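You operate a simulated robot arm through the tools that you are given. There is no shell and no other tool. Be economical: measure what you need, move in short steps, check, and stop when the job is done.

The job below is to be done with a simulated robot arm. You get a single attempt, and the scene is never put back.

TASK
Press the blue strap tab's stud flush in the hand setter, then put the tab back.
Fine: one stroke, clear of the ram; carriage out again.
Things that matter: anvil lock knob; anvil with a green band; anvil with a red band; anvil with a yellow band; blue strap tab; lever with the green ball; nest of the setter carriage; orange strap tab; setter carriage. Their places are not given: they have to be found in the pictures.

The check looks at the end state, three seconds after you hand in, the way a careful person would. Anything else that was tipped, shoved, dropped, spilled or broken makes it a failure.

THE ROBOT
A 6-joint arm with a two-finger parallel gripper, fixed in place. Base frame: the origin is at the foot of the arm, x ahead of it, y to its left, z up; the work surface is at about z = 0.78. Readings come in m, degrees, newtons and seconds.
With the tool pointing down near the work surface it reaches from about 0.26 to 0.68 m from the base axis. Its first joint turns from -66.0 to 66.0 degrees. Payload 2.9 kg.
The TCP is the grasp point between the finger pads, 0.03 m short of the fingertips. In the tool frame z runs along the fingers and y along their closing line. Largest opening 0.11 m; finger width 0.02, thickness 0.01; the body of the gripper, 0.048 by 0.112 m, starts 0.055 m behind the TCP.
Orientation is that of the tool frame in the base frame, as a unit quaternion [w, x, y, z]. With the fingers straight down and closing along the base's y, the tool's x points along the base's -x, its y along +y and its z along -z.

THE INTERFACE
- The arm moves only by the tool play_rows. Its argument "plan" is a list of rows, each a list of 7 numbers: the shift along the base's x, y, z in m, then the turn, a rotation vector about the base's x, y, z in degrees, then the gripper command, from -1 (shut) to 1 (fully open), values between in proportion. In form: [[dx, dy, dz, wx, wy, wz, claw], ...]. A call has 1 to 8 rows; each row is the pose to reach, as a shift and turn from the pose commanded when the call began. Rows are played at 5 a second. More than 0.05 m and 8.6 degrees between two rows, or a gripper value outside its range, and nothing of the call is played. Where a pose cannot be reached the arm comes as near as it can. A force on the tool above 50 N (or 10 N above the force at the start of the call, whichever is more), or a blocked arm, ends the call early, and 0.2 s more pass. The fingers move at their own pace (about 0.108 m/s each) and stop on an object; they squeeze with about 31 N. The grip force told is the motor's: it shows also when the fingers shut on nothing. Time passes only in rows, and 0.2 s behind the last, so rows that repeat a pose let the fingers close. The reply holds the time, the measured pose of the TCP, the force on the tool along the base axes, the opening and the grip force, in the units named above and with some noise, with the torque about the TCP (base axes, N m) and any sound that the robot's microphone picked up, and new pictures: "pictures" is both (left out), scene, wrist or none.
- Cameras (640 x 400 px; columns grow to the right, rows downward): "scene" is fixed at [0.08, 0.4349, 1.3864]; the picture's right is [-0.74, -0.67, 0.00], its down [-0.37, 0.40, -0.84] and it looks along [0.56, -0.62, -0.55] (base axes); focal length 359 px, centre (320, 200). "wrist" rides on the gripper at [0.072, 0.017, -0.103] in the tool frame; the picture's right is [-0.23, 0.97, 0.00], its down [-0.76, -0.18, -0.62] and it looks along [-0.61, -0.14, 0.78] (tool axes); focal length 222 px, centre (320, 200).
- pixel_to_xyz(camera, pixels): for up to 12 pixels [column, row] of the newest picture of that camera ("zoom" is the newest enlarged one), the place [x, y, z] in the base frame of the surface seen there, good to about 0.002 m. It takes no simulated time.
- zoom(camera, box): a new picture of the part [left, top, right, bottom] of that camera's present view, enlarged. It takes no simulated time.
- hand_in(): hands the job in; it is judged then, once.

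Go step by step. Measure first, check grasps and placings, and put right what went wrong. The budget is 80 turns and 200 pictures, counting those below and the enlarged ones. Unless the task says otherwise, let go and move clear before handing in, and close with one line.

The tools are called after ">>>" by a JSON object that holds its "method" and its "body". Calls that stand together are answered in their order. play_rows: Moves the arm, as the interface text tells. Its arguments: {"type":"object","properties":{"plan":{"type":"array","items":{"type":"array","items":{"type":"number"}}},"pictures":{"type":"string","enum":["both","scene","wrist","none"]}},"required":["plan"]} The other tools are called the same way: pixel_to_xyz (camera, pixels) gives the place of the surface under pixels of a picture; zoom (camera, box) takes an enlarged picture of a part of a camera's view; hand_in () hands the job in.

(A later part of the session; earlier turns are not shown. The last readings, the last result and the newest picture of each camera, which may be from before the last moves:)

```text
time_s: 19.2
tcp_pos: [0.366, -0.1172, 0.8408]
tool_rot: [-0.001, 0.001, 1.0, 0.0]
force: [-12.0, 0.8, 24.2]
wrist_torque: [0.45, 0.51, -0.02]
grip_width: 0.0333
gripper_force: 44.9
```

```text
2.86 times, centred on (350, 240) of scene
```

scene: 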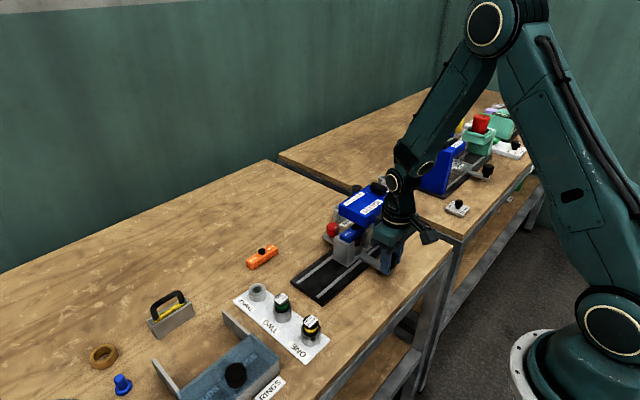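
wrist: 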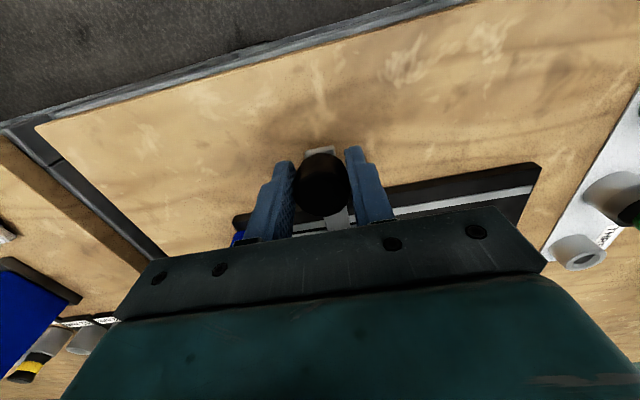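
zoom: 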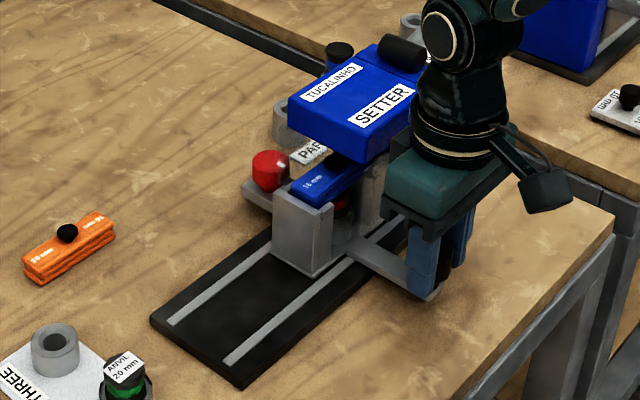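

It's still sliding, but a vertical bind has built up (24 N). I'll continue with a 1 mm lift to see if that relieves it.

>>> {"method": "play_rows", "body": {"plan": [[0, -0.004, 0.001, 0, 0, 0, -1], [0, -0.01, 0.001, 0, 0, 0, -1], [0, -0.016, 0.001, 0, 0, 0, -1], [0, -0.022, 0.001, 0, 0, 0, -1], [0, -0.028, 0.001, 0, 0, 0, -1]]}}

>>> {"method": "zoom", "body": {"camera": "scene", "box": [290, 170, 410, 310]}}

```text
time_s: 20.3
tcp_pos: [0.366, -0.1305, 0.8412]
tool_rot: [-0.001, -0.008, 1.0, 0.011]
force: [0.8, 8.6, 3.1]
wrist_torque: [-0.94, 0.16, -0.03]
grip_width: 0.0339
gripper_force: 44.9
stopped in row 5: the force on the tool passed its limit at 54 N (the readings are from after the stop); the commanded pose is now the measured one
```

scene: 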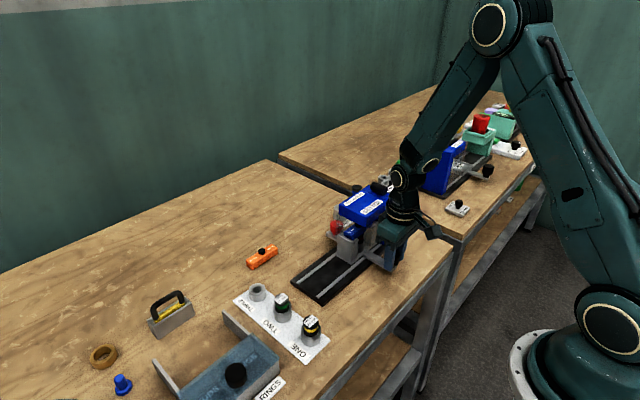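
wrist: 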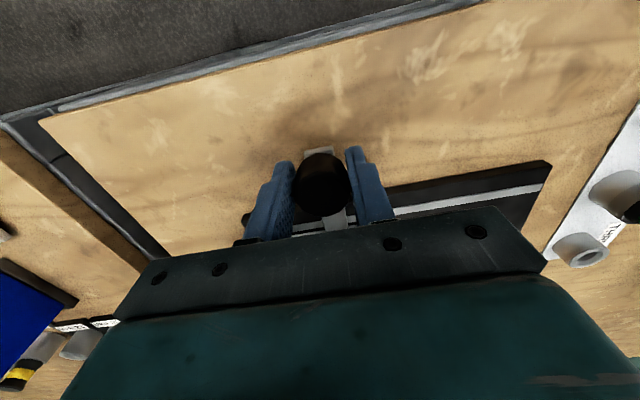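

```text
2.86 times, centred on (350, 240) of scene
```

zoom: 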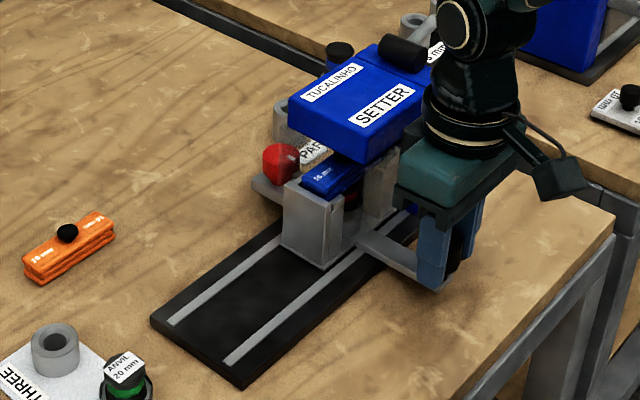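

The carriage stopped at handle y≈-0.130 after about 0.12 m of travel. I'll measure the head to tell whether this is the end stop or a jam.

>>> {"method": "pixel_to_xyz", "body": {"camera": "zoom", "pixels": [[290, 112], [292, 130], [358, 150], [360, 157], [320, 180], [340, 176], [345, 192], [300, 185], [320, 200], [362, 145], [290, 145], [345, 120]]}}

>>> {"method": "zoom", "body": {"camera": "scene", "box": [325, 190, 385, 260]}}

```text
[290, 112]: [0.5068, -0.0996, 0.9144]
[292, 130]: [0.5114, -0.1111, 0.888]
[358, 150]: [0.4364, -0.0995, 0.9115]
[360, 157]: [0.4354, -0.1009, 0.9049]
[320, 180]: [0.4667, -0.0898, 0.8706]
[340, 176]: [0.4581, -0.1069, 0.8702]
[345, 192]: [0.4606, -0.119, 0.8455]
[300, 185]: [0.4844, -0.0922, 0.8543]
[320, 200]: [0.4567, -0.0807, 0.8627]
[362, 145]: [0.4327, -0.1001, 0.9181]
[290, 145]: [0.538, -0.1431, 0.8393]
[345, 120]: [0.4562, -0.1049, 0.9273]
```

```text
5.71 times, centred on (355, 225) of scene
```

zoom: 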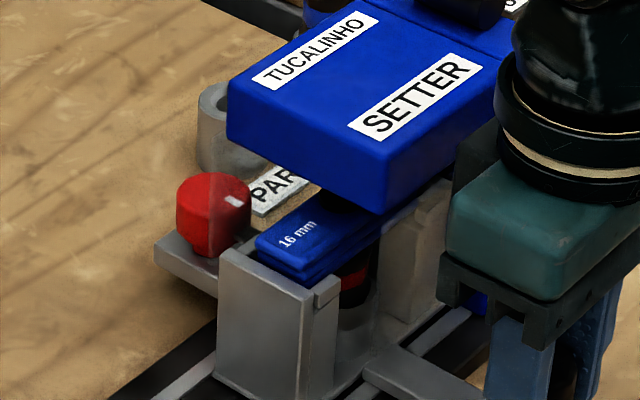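

The head spans y -0.10 to about -0.19, and the stud is now at about -0.129. I'll let go, rise, and look underneath for the ram.

>>> {"method": "play_rows", "body": {"plan": [[0, 0, 0, 0, 0, 0, -0.4], [0, 0, 0, 0, 0, 0, 0], [0, 0, 0.03, 0, 0, 0, 0], [0, 0.02, 0.06, 0, 0, 0, 0], [-0.02, 0.05, 0.08, 0, 0, 0, 0], [-0.04, 0.08, 0.1, 0, 0, 0, 0], [-0.04, 0.08, 0.1, 0, 0, 0, 0]]}}

>>> {"method": "zoom", "body": {"camera": "scene", "box": [325, 180, 415, 270]}}

>>> {"method": "zoom", "body": {"camera": "wrist", "box": [180, 120, 400, 260]}}

```text
time_s: 21.9
tcp_pos: [0.3246, -0.0534, 0.9409]
tool_rot: [-0.001, -0.008, 1.0, 0.011]
force: [0.0, 1.1, -0.2]
wrist_torque: [-0.02, 0.01, 0.02]
grip_width: 0.0552
gripper_force: 0.0
```

scene: 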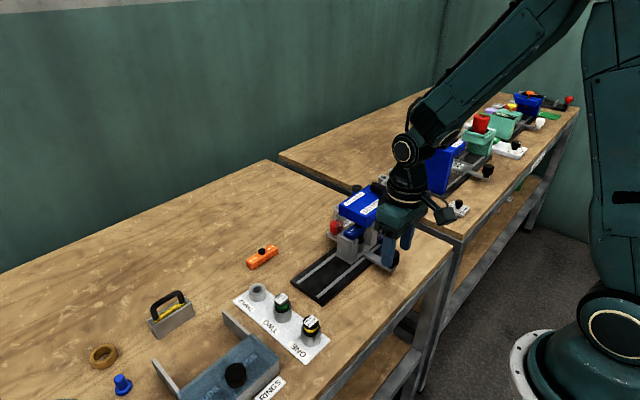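
wrist: 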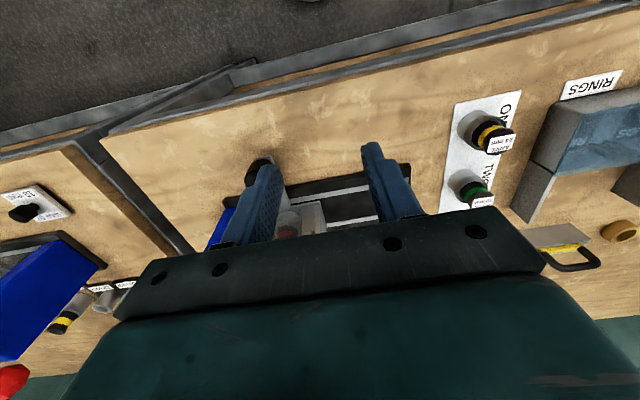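

```text
4.44 times, centred on (370, 225) of scene
```

zoom: 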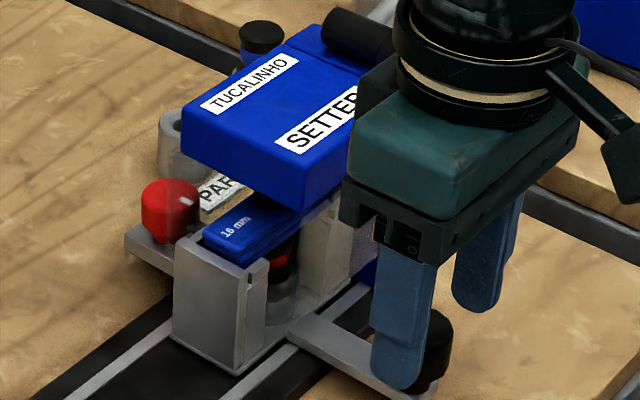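

```text
2.86 times, centred on (290, 190) of wrist
```

zoom: 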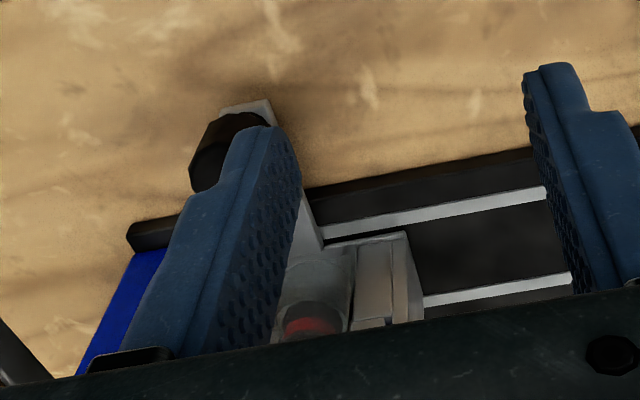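

I'll tilt the tool and take a low side look under the head from the -x side.

>>> {"method": "play_rows", "body": {"plan": [[0, -0.015, 0, 0, -8, 0, 0.3], [0, -0.03, 0, 0, -16, 0, 0.6], [0, -0.045, 0, 0, -24, 0, 1], [-0.005, -0.054, -0.01, 0, -32, 0, 1], [-0.005, -0.054, -0.02, 0, -38, 0, 1], [-0.005, -0.054, -0.02, 0, -38, 0, 1]]}}

>>> {"method": "zoom", "body": {"camera": "wrist", "box": [220, 130, 420, 255]}}

```text
time_s: 23.3
tcp_pos: [0.3472, -0.1188, 0.9245]
tool_rot: [0.326, -0.011, 0.945, 0.007]
force: [0.4, 0.0, -0.3]
wrist_torque: [-0.02, 0.01, -0.01]
grip_width: 0.1101
gripper_force: 0.1
out of reach, approached as far as the arm can: row 4, 5, 6
```

scene: 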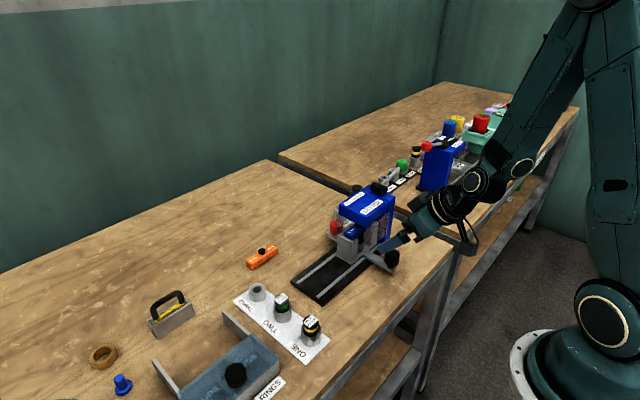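
wrist: 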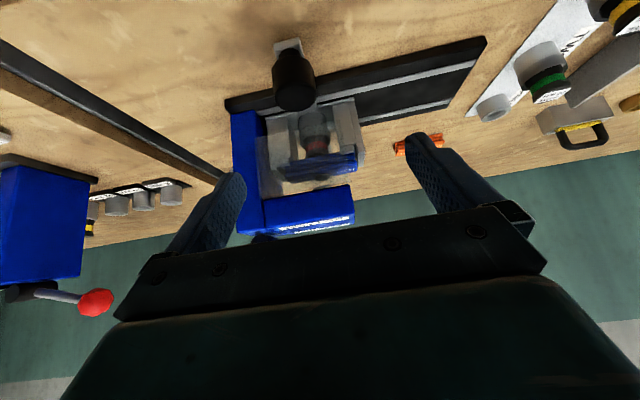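

```text
3.20 times, centred on (320, 192) of wrist
```

zoom: 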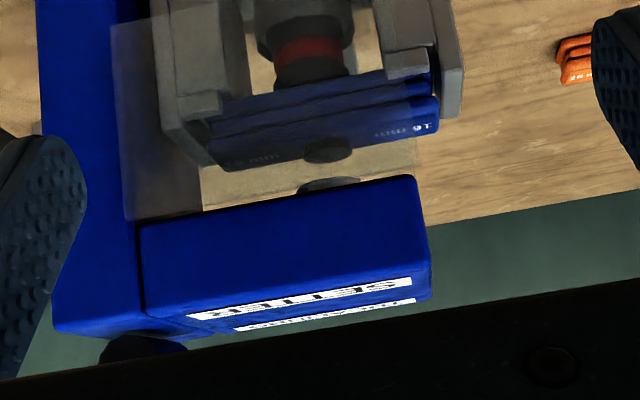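

This upside-down view shows the ram (327,187) lined up exactly with the stud (327,150), so the carriage is at its stop. Now I'll un-tilt, rise, and go look at the lever.

>>> {"method": "play_rows", "body": {"plan": [[-0.02, 0, 0.03, 0, 8, 0, 1], [-0.02, 0, 0.07, 0, 16, 0, 1], [-0.02, 0, 0.11, 0, 24, 0, 1], [-0.01, -0.01, 0.15, 0, 32, 0, 1], [0.0, -0.03, 0.18, 0, 38.2, 0, 1], [0.0, -0.06, 0.2, 0, 38.2, 0, 1], [0.0, -0.09, 0.21, 0, 38.2, 0, 1], [0.0, -0.09, 0.21, 0, 38.2, 0, 1]]}}

>>> {"method": "zoom", "body": {"camera": "wrist", "box": [220, 110, 440, 240]}}

```text
time_s: 25.1
tcp_pos: [0.3481, -0.2128, 1.1324]
tool_rot: [-0.003, -0.008, 1.0, 0.01]
force: [-0.5, 0.2, 0.0]
wrist_torque: [0.0, -0.02, 0.0]
grip_width: 0.1104
gripper_force: 0.1
```

scene: 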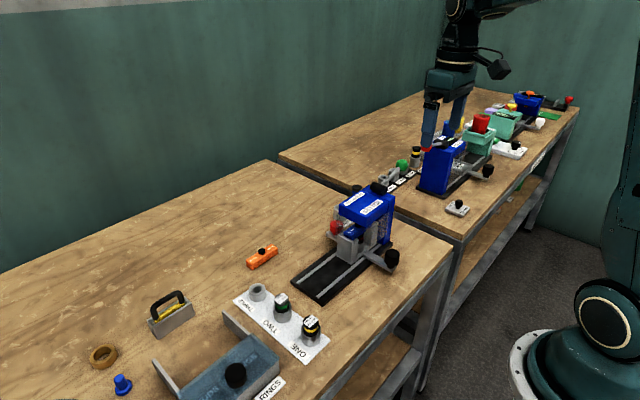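
wrist: 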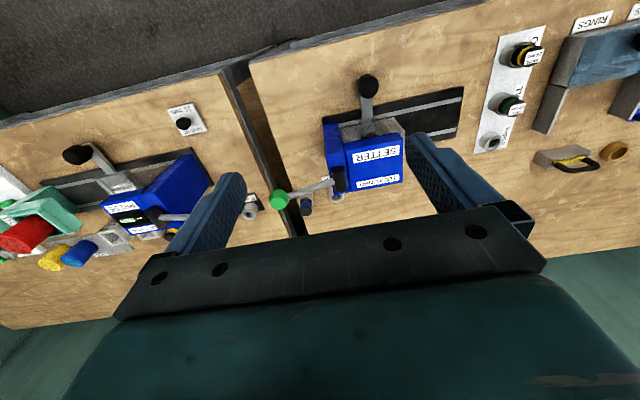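

```text
2.91 times, centred on (330, 175) of wrist
```

zoom: 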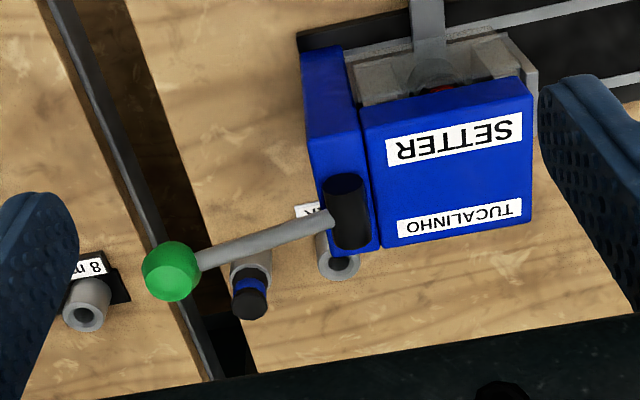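

>>> {"method": "pixel_to_xyz", "body": {"camera": "wrist", "pixels": [[278.8, 199], [275, 197], [283, 202], [279, 194], [279, 204], [295, 194.5], [310, 190], [328, 184], [338, 174], [338, 180], [342, 187], [320, 187]]}}

>>> {"method": "pixel_to_xyz", "body": {"camera": "scene", "pixels": [[401, 164], [404, 161], [390, 176], [396, 170], [380, 187], [376, 184], [383, 190], [378, 189]]}}

>>> {"method": "zoom", "body": {"camera": "scene", "box": [350, 140, 420, 200]}}

```text
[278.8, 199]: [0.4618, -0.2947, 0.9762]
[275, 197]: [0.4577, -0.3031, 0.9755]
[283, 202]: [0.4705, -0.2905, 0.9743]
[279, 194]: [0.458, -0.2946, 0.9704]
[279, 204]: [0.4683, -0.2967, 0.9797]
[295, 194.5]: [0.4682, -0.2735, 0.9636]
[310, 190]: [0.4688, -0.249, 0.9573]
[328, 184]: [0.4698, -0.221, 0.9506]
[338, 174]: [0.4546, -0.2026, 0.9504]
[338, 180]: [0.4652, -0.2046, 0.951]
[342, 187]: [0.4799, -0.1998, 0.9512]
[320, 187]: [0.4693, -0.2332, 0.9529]
```

```text
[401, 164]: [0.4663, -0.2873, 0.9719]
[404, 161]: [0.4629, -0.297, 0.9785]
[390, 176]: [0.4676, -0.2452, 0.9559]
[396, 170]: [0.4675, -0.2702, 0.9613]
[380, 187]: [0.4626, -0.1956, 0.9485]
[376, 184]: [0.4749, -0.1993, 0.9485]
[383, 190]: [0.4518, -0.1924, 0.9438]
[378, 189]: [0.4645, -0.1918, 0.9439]
```

```text
6.67 times, centred on (385, 170) of scene
```

zoom: 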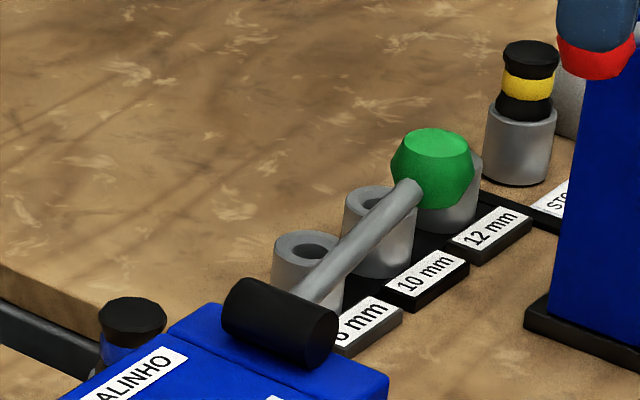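

The lever's pivot is near (0.467,-0.202,0.938) and the ball near (0.469,-0.299,0.966), about 15° above horizontal toward the back. I'll yaw +90° so the fingers close along x, and move above the ball.

>>> {"method": "play_rows", "body": {"plan": [[0.01, -0.01, 0, 0, 0, 8, 1], [0.025, -0.02, 0, 0, 0, 16, 1], [0.04, -0.03, 0, 0, 0, 24, 0.6], [0.055, -0.04, 0, 0, 0, 32, 0.4], [0.07, -0.05, 0, 0, 0, 40, 0.2], [0.085, -0.06, 0, 0, 0, 48, 0.1], [0.1, -0.07, 0, 0, 0, 56, 0.1], [0.11, -0.08, 0, 0, 0, 64, 0.1]], "pictures": "none"}}

>>> {"method": "play_rows", "body": {"plan": [[0.008, -0.003, 0, 0, 0, 8, 0.1], [0.011, -0.006, 0, 0, 0, 16, 0.1], [0.011, -0.006, -0.02, 0, 0, 24, 0.1], [0.011, -0.006, -0.04, 0, 0, 25, 0.1], [0.011, -0.006, -0.06, 0, 0, 25, 0.1], [0.011, -0.006, -0.06, 0, 0, 25, 0.1]]}}

```text
time_s: 26.9
tcp_pos: [0.4603, -0.2899, 1.1339]
tool_rot: [-0.007, -0.537, 0.844, 0.008]
force: [-0.1, 0.2, 1.2]
wrist_torque: [-0.01, 0.0, -0.04]
grip_width: 0.0605
gripper_force: 0.2
```

```text
time_s: 28.3
tcp_pos: [0.4688, -0.2969, 1.0722]
tool_rot: [-0.009, -0.707, 0.707, 0.006]
force: [0.4, 0.1, -0.5]
wrist_torque: [-0.01, -0.03, 0.03]
grip_width: 0.0605
gripper_force: 0.0
```

scene: 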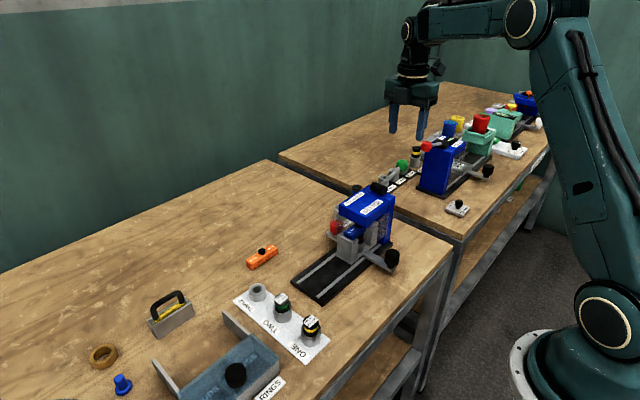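
wrist: 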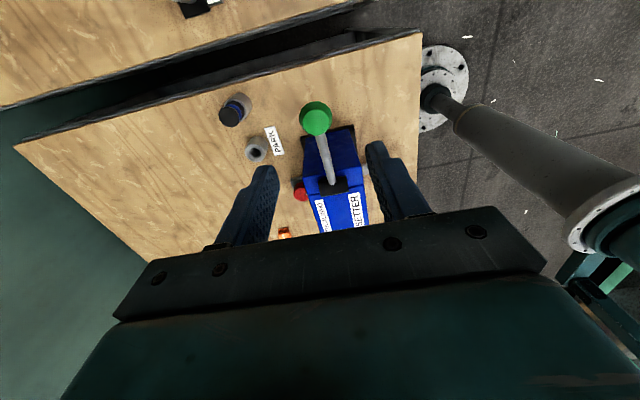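

>>> {"method": "pixel_to_xyz", "body": {"camera": "wrist", "pixels": [[316, 119], [303, 118], [329, 116], [316, 106], [316, 131], [324, 150], [328, 170], [331, 185]]}}

```text
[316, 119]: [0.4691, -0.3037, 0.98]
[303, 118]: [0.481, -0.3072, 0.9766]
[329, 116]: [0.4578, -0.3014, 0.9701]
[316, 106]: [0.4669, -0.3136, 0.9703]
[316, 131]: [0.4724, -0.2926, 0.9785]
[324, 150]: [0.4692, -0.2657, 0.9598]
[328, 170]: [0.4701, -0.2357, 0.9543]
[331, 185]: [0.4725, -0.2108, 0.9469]
```

Ball centre is (0.469,-0.302,0.966), radius about 14 mm. I'll lower around it and close.

>>> {"method": "play_rows", "body": {"plan": [[0, -0.005, -0.03, 0, 0, 0, 0.1], [0, -0.005, -0.06, 0, 0, 0, 0.1], [0, -0.005, -0.09, 0, 0, 0, 0.1], [0, -0.005, -0.106, 0, 0, 0, 0.1], [0, -0.005, -0.106, 0, 0, 0, -0.4], [0, -0.005, -0.106, 0, 0, 0, -1], [0, -0.005, -0.106, 0, 0, 0, -1]]}}

```text
time_s: 29.9
tcp_pos: [0.4707, -0.3002, 0.968]
tool_rot: [0.008, 0.708, -0.706, -0.003]
force: [22.7, -2.5, -8.1]
wrist_torque: [-0.47, -0.13, 0.09]
grip_width: 0.0311
gripper_force: 45.2
```

scene: 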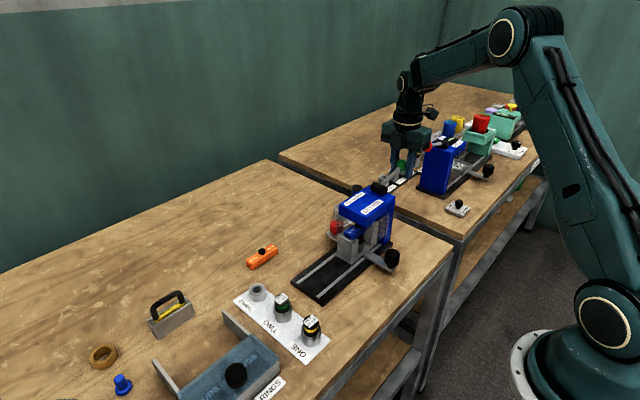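
wrist: 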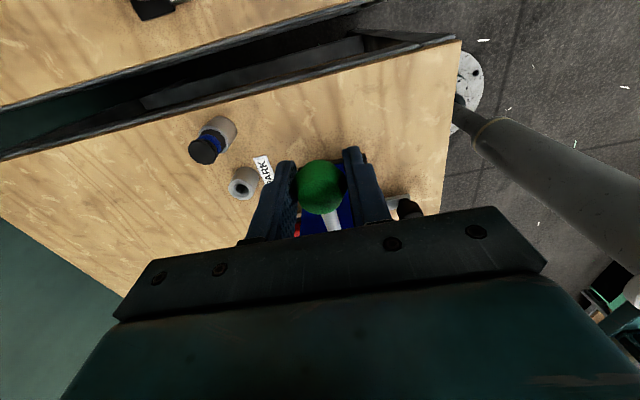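

The ball is gripped with some side load in x. I'll shift 2 mm in x and test a small downward arc.

>>> {"method": "play_rows", "body": {"plan": [[0.002, 0, 0, 0, 0, 0, -1], [0.002, -0.001, -0.005, 0, 0, 0, -1], [0.002, -0.002, -0.01, 0, 0, 0, -1], [0.002, -0.002, -0.01, 0, 0, 0, -1]]}}

```text
time_s: 30.9
tcp_pos: [0.4708, -0.3023, 0.9563]
tool_rot: [-0.01, -0.706, 0.708, 0.006]
force: [-9.2, 5.7, 11.0]
wrist_torque: [1.21, 0.07, -0.01]
grip_width: 0.0309
gripper_force: 45.1
```

scene: 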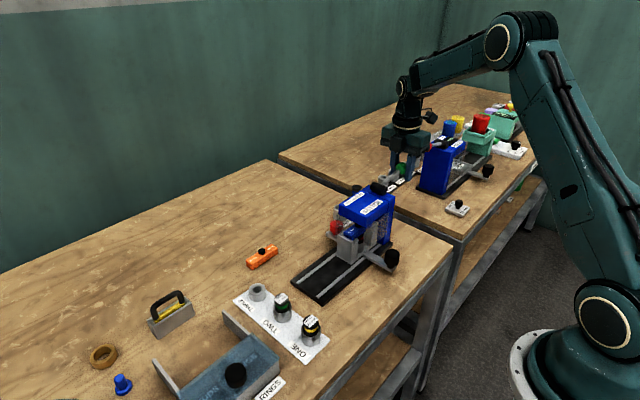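
wrist: 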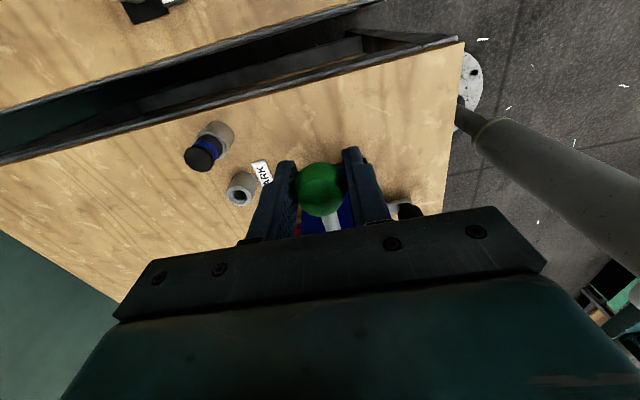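

The lever moves down freely. I'll continue the downward arc, watching force and sound.

>>> {"method": "play_rows", "body": {"plan": [[0, -0.0012, -0.009, 0, 0, 0, -1], [0, -0.0016, -0.018, 0, 0, 0, -1], [0, -0.0012, -0.027, 0, 0, 0, -1], [0, 0, -0.036, 0, 0, 0, -1], [0, 0, -0.036, 0, 0, 0, -1]]}}

>>> {"method": "zoom", "body": {"camera": "scene", "box": [325, 180, 415, 270]}}

```text
time_s: 32.1
tcp_pos: [0.4704, -0.3037, 0.9211]
tool_rot: [-0.01, -0.705, 0.709, 0.008]
force: [-27.2, -5.1, 11.7]
wrist_torque: [1.2, -0.06, 0.0]
grip_width: 0.031
gripper_force: 45.3
```

scene: 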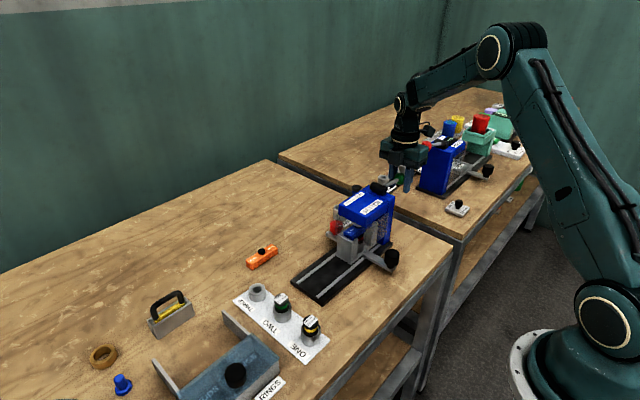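
wrist: 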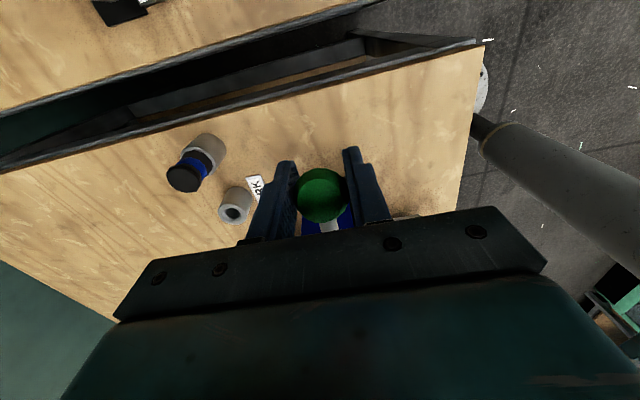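

```text
4.44 times, centred on (370, 225) of scene
```

zoom: 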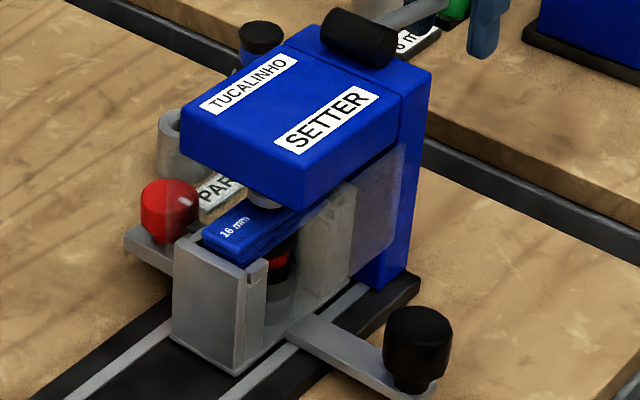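

The ram is visibly descending onto the stud at (265,198). I'll take out the x load and keep pressing.

>>> {"method": "play_rows", "body": {"plan": [[-0.002, 0, 0, 0, 0, 0, -1], [-0.002, 0.001, -0.0045, 0, 0, 0, -1], [-0.002, 0.0019, -0.0088, 0, 0, 0, -1], [-0.002, 0.003, -0.013, 0, 0, 0, -1], [-0.002, 0.0047, -0.0175, 0, 0, 0, -1], [-0.002, 0.0047, -0.0175, 0, 0, 0, -1]]}}

>>> {"method": "zoom", "body": {"camera": "scene", "box": [325, 180, 415, 270]}}

```text
time_s: 33.5
tcp_pos: [0.4698, -0.2986, 0.9034]
tool_rot: [-0.009, -0.705, 0.709, 0.005]
force: [-18.0, -9.7, 17.6]
wrist_torque: [1.15, -0.06, 0.0]
grip_width: 0.0315
gripper_force: 45.0
```

scene: 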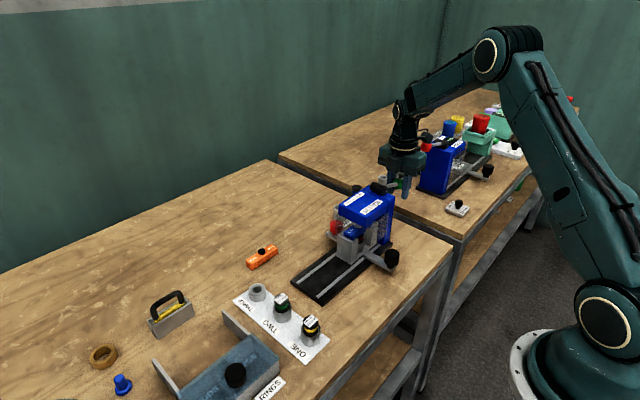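
wrist: 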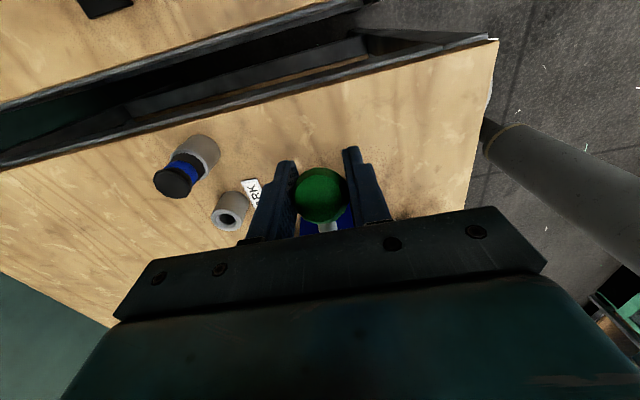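

```text
4.44 times, centred on (370, 225) of scene
```

zoom: 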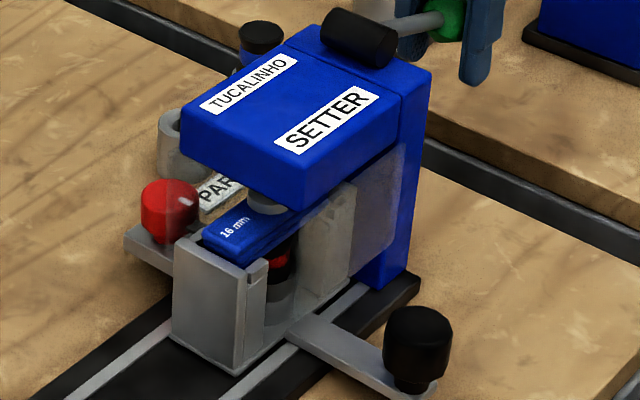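

The ram is nearly on the tab and the force is modest. I'll continue the arc.

>>> {"method": "play_rows", "body": {"plan": [[-0.001, 0.0017, -0.0042, 0, 0, 0, -1], [-0.001, 0.0034, -0.0085, 0, 0, 0, -1], [-0.001, 0.0055, -0.0124, 0, 0, 0, -1], [-0.001, 0.0076, -0.0164, 0, 0, 0, -1], [-0.001, 0.01, -0.0202, 0, 0, 0, -1], [-0.001, 0.0125, -0.0241, 0, 0, 0, -1], [-0.001, 0.0125, -0.0241, 0, 0, 0, -1]]}}

>>> {"method": "zoom", "body": {"camera": "scene", "box": [325, 180, 415, 270]}}

```text
time_s: 35.1
tcp_pos: [0.4693, -0.2812, 0.8786]
tool_rot: [0.008, 0.709, -0.705, -0.009]
force: [2.1, 9.2, 17.6]
wrist_torque: [-0.41, 0.04, -0.01]
grip_width: 0.028
gripper_force: 45.3
```

scene: 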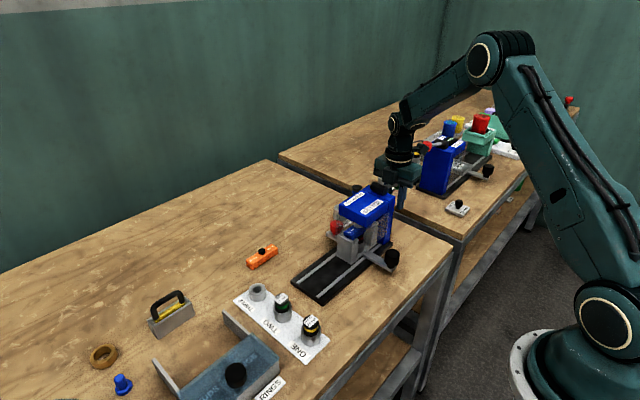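
wrist: 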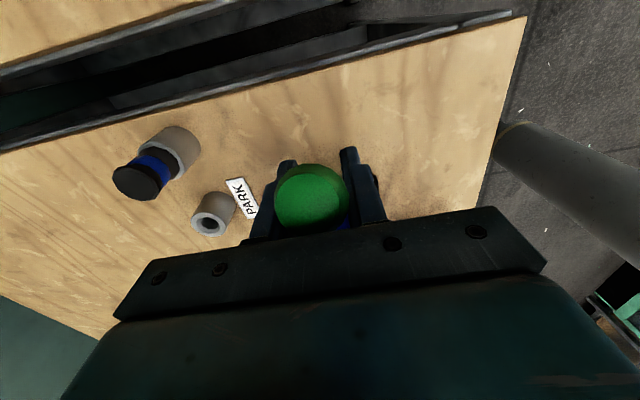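

```text
4.44 times, centred on (370, 225) of scene
```

zoom: 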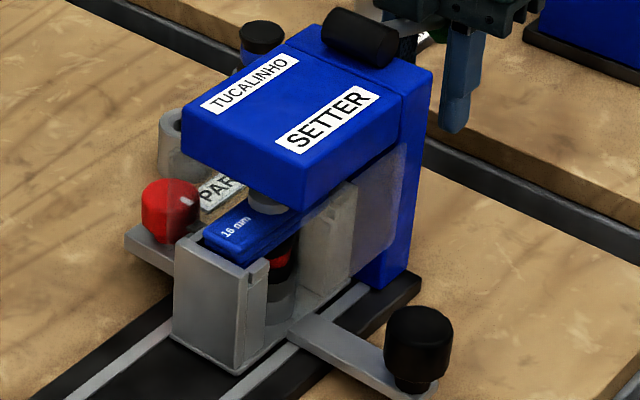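

The ball slipped up in the fingers, so the lever is now resisting: the ram is on the stud. I'll locate the ball so I can push from above instead.

>>> {"method": "pixel_to_xyz", "body": {"camera": "wrist", "pixels": [[311, 193], [311, 175], [300, 200], [325, 200], [311, 215], [335, 222]]}}

>>> {"method": "zoom", "body": {"camera": "wrist", "box": [230, 130, 430, 250]}}

>>> {"method": "zoom", "body": {"camera": "scene", "box": [340, 195, 390, 240]}}

```text
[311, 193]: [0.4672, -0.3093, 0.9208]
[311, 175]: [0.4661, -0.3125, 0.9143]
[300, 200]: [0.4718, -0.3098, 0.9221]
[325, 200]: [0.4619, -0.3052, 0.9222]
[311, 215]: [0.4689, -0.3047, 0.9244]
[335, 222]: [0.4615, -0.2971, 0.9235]
```

```text
3.20 times, centred on (330, 190) of wrist
```

zoom: 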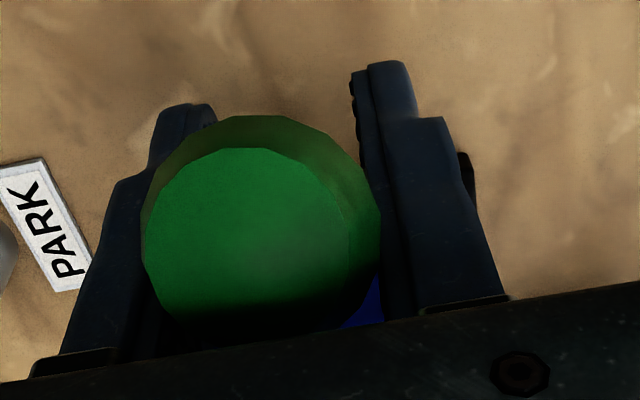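

```text
8.89 times, centred on (365, 218) of scene
```

zoom: 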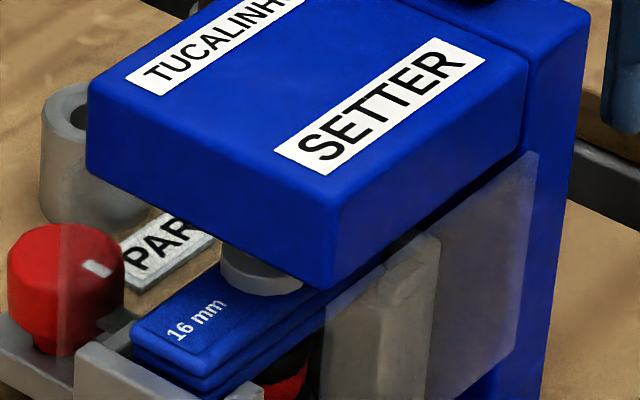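

>>> {"method": "pixel_to_xyz", "body": {"camera": "zoom", "pixels": [[262, 288], [240, 280], [285, 285], [262, 265], [250, 310], [262, 302], [200, 300], [225, 275], [330, 285], [115, 258]]}}

```text
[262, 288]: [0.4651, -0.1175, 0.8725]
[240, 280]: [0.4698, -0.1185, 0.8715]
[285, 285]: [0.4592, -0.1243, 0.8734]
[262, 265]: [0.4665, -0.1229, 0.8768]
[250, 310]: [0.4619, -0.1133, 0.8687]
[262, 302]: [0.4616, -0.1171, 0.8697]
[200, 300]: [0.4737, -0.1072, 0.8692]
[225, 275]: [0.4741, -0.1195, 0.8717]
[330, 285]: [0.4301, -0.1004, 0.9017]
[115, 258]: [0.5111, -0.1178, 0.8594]
```

The ram rim is at z≈0.871 and the tab top at 0.869, so the press is at or near bottom. To make sure, I'll keep the grip and press the ball's top with the gripper palm.

>>> {"method": "play_rows", "body": {"plan": [[0, -0.007, 0, 0, 0, 0, -1], [0, -0.014, 0, 0, 0, 0, -1], [0, -0.014, -0.005, 0, 0, 0, -1], [0, -0.014, -0.009, 0, 0, 0, -1], [0, -0.014, -0.012, 0, 0, 0, -1], [0, -0.014, -0.015, 0, 0, 0, -1], [0, -0.014, -0.018, 0, 0, 0, -1]]}}

>>> {"method": "pixel_to_xyz", "body": {"camera": "wrist", "pixels": [[311, 193], [311, 175], [300, 200], [325, 200], [311, 205]]}}

>>> {"method": "zoom", "body": {"camera": "scene", "box": [340, 195, 390, 240]}}

```text
time_s: 35.5
tcp_pos: [0.468, -0.2797, 0.8805]
tool_rot: [0.006, 0.714, -0.7, -0.015]
force: [-10.4, 21.2, 16.5]
wrist_torque: [-0.43, -0.31, -0.06]
grip_width: 0.0256
gripper_force: 44.9
stopped in row 2: the force on the tool passed its limit at 58 N (the readings are from after the stop); the commanded pose is now the measured one
```

scene: 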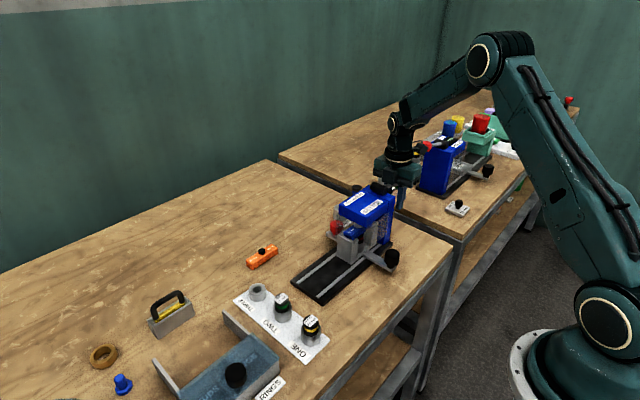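
wrist: 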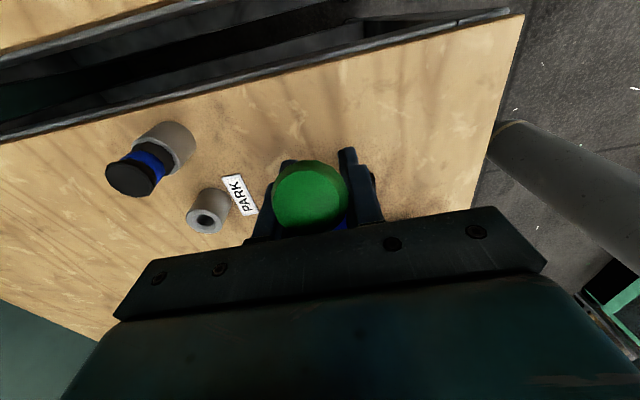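

```text
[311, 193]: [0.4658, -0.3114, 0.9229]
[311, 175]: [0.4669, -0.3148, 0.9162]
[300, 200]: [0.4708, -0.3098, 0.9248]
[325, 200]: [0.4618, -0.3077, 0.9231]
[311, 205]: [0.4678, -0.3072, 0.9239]
```

```text
8.89 times, centred on (365, 218) of scene
```

zoom: 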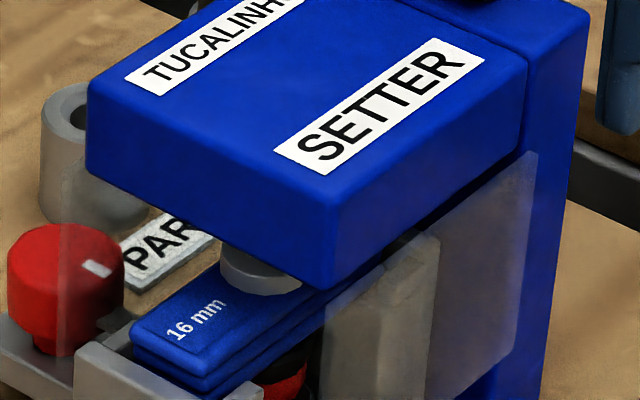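

The sideways move was blocked. I'll press straight down so the palm comes onto the ball.

>>> {"method": "play_rows", "body": {"plan": [[0, 0, -0.004, 0, 0, 0, -1], [0, 0, -0.008, 0, 0, 0, -1], [0, 0, -0.011, 0, 0, 0, -1], [0, 0, -0.014, 0, 0, 0, -1], [0, 0, -0.016, 0, 0, 0, -1]]}}

>>> {"method": "zoom", "body": {"camera": "scene", "box": [340, 195, 390, 240]}}

```text
time_s: 35.9
tcp_pos: [0.4693, -0.275, 0.8808]
tool_rot: [0.005, 0.717, -0.696, -0.02]
force: [-21.2, 39.2, 38.7]
wrist_torque: [0.25, -0.66, -0.72]
grip_width: 0.0107
gripper_force: 45.0
stopped in row 2: the force on the tool passed its limit at 55 N (the readings are from after the stop); the commanded pose is now the measured one
```

scene: 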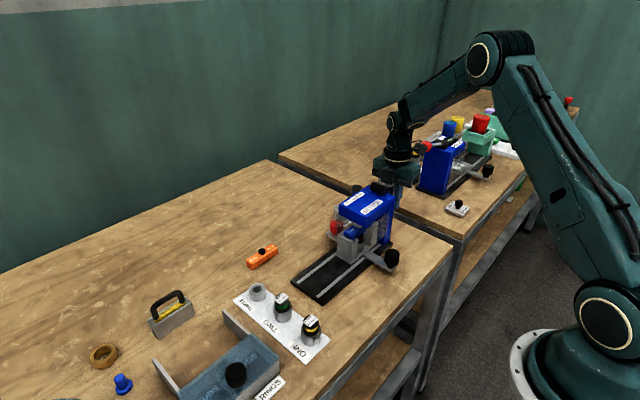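
wrist: 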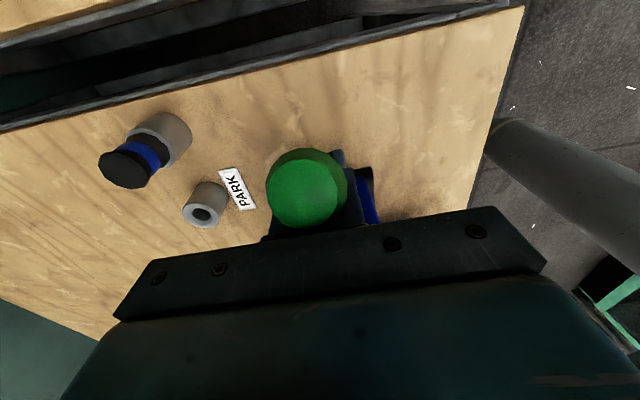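

```text
8.89 times, centred on (365, 218) of scene
```

zoom: 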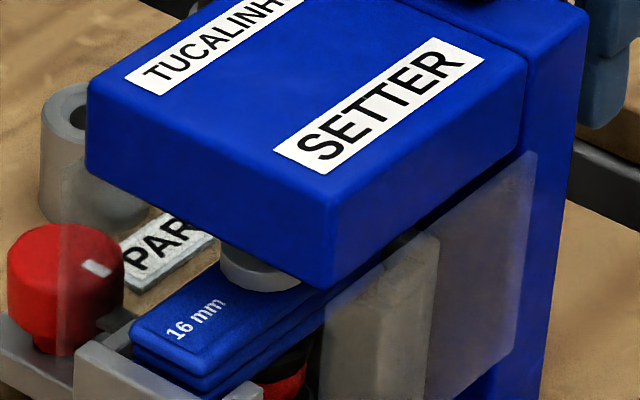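

The fingers slipped to the rod (11 mm). I'll check the ram and lever positions before continuing.

>>> {"method": "pixel_to_xyz", "body": {"camera": "zoom", "pixels": [[262, 285], [240, 277], [285, 283], [262, 265], [250, 305], [262, 298], [200, 300], [225, 272]]}}

>>> {"method": "pixel_to_xyz", "body": {"camera": "wrist", "pixels": [[303, 193], [303, 210], [303, 170], [290, 190], [320, 190], [318, 228]]}}

>>> {"method": "zoom", "body": {"camera": "scene", "box": [360, 140, 430, 230]}}

```text
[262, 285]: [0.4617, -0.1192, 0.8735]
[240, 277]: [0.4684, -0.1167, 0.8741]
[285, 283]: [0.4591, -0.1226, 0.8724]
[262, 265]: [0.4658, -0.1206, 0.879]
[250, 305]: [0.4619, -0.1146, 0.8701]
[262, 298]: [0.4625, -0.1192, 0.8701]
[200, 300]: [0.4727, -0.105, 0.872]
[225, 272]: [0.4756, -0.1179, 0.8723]
```

```text
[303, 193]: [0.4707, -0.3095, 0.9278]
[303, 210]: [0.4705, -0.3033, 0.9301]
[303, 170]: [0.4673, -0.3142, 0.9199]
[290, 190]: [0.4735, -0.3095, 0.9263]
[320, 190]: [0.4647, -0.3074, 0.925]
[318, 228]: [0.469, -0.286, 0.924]
```

```text
4.44 times, centred on (395, 185) of scene
```

zoom: 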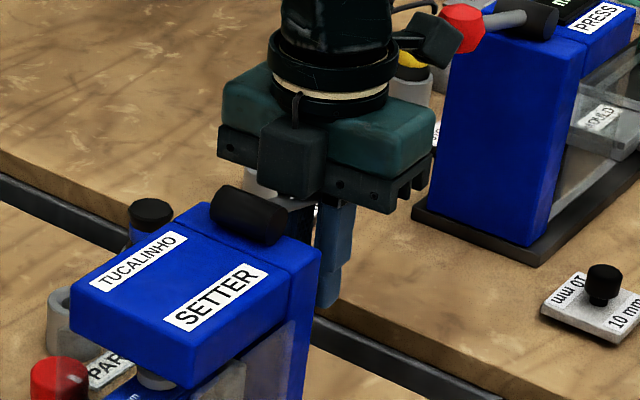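

The lever is creeping up (ball top 0.930) and the rod is caught between the fingers under the palm. I'll check clearances behind the gripper before pressing with the palm.

>>> {"method": "pixel_to_xyz", "body": {"camera": "scene", "pixels": [[427, 146], [415, 150], [414, 154], [424, 168], [430, 150], [416, 163], [410, 180], [389, 178], [376, 182], [390, 205]]}}

```text
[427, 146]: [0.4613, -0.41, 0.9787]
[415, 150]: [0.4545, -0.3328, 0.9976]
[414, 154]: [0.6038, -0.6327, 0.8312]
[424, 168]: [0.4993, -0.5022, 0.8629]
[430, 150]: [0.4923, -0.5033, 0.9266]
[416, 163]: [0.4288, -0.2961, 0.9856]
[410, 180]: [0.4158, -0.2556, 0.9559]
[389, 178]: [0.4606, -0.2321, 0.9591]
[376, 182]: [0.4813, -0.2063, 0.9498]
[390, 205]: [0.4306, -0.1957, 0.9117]
```

>>> {"method": "play_rows", "body": {"plan": [[0, 0, 0, 0, 0, 0, -0.15], [0, -0.004, 0, 0, 0, 0, -0.15], [0, -0.008, 0, 0, 0, 0, -0.15], [0, -0.012, 0, 0, 0, 0, -0.15], [0, -0.012, 0, 0, 0, 0, -0.15]]}}

>>> {"method": "zoom", "body": {"camera": "scene", "box": [340, 140, 440, 230]}}

```text
time_s: 37.1
tcp_pos: [0.4687, -0.2914, 0.8765]
tool_rot: [0.006, 0.715, -0.699, -0.016]
force: [0.4, 0.8, 1.3]
wrist_torque: [0.0, -0.02, 0.0]
grip_width: 0.0469
gripper_force: 0.1
```

scene: 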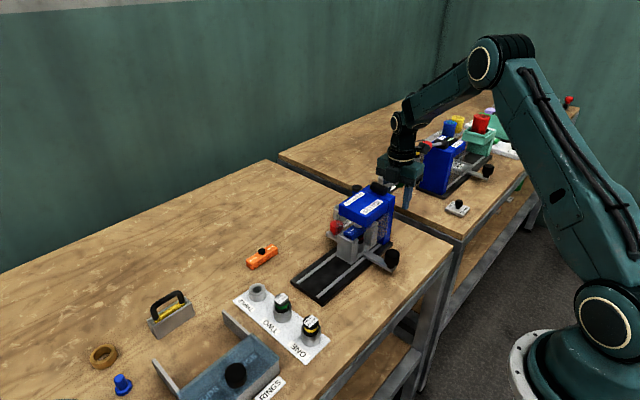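
wrist: 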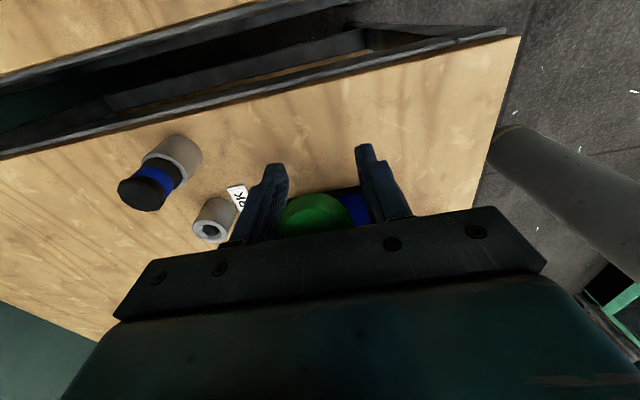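

```text
4.44 times, centred on (390, 185) of scene
```

zoom: 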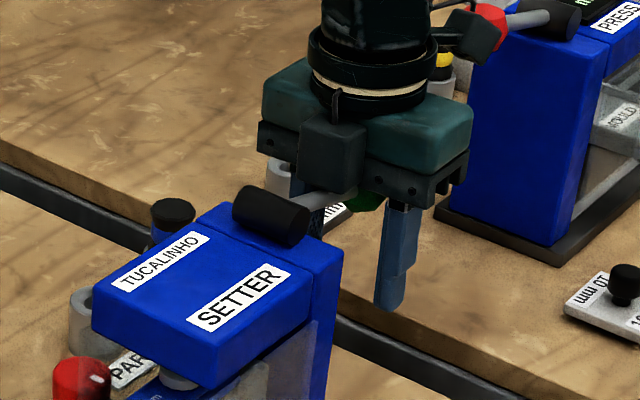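

The ball sits between the open fingers under the palm, with no force. I'll press down along the arc.

>>> {"method": "play_rows", "body": {"plan": [[0, 0, -0.005, 0, 0, 0, -0.15], [0, 0.001, -0.01, 0, 0, 0, -0.15], [0, 0.002, -0.015, 0, 0, 0, -0.15], [0, 0.003, -0.02, 0, 0, 0, -0.15], [0, 0.004, -0.024, 0, 0, 0, -0.15]]}}

>>> {"method": "zoom", "body": {"camera": "scene", "box": [340, 195, 390, 240]}}

```text
time_s: 37.8
tcp_pos: [0.47, -0.2939, 0.8743]
tool_rot: [0.005, 0.715, -0.699, -0.01]
force: [-1.9, -1.7, 13.0]
wrist_torque: [0.75, -0.13, 0.11]
grip_width: 0.0466
gripper_force: 0.1
stopped in row 3: the force on the tool passed its limit at 57 N (the readings are from after the stop); the commanded pose is now the measured one
```

scene: 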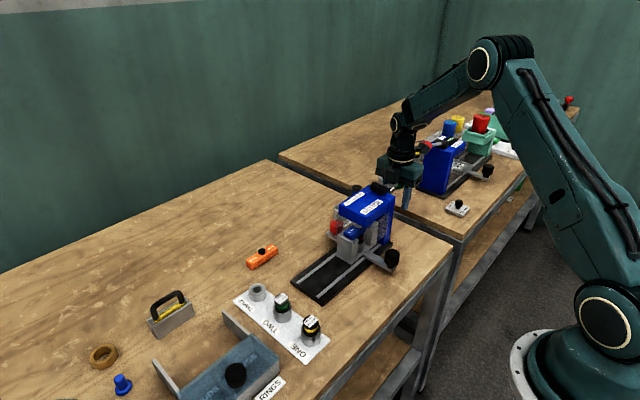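
wrist: 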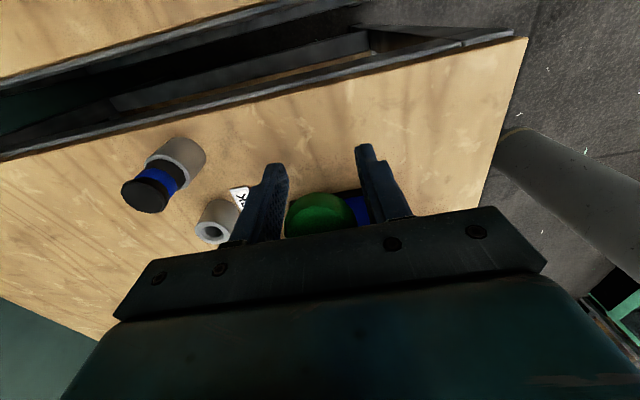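

```text
8.89 times, centred on (365, 218) of scene
```

zoom: 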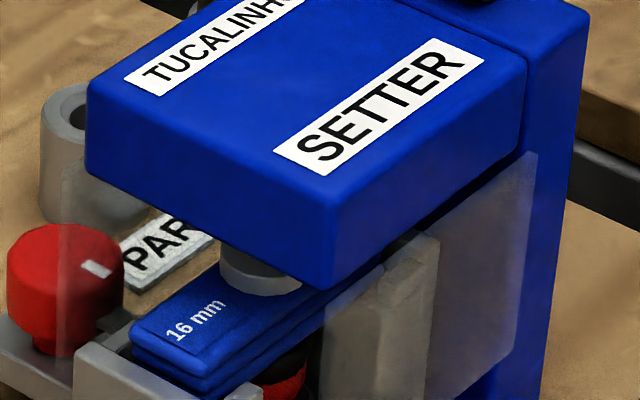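

Force hit 57 N at once with the ram unchanged, so the lever is at the bottom of its stroke. I'll raise the TCP to the ball, grip it, and bring the lever back up.

>>> {"method": "play_rows", "body": {"plan": [[0, 0, 0.01, 0, 0, 0, -0.15], [0, -0.003, 0.025, 0, 0, 0, -0.15], [0, -0.007, 0.04, 0, 0, 0, -0.15], [0, -0.007, 0.04, 0, 0, 0, -0.15]]}}

>>> {"method": "zoom", "body": {"camera": "scene", "box": [340, 140, 440, 230]}}

>>> {"method": "pixel_to_xyz", "body": {"camera": "wrist", "pixels": [[320, 193], [320, 180], [310, 195], [330, 195], [320, 205]]}}

```text
time_s: 38.8
tcp_pos: [0.4697, -0.3, 0.9112]
tool_rot: [0.005, 0.715, -0.699, -0.011]
force: [0.3, -0.5, 0.6]
wrist_torque: [-0.02, 0.0, 0.01]
grip_width: 0.0467
gripper_force: 0.0
```

scene: 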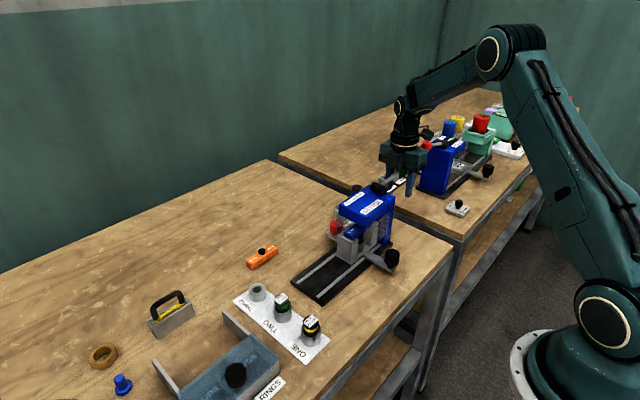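
wrist: 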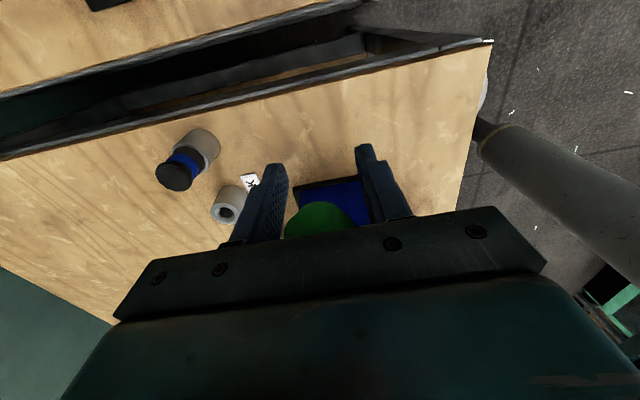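

```text
4.44 times, centred on (390, 185) of scene
```

zoom: 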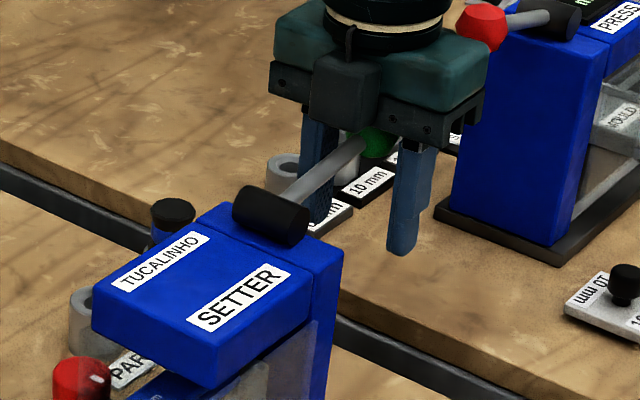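

```text
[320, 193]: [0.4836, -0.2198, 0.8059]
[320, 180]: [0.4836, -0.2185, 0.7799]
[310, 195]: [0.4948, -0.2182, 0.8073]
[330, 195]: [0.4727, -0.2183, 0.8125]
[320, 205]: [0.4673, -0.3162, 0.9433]
```

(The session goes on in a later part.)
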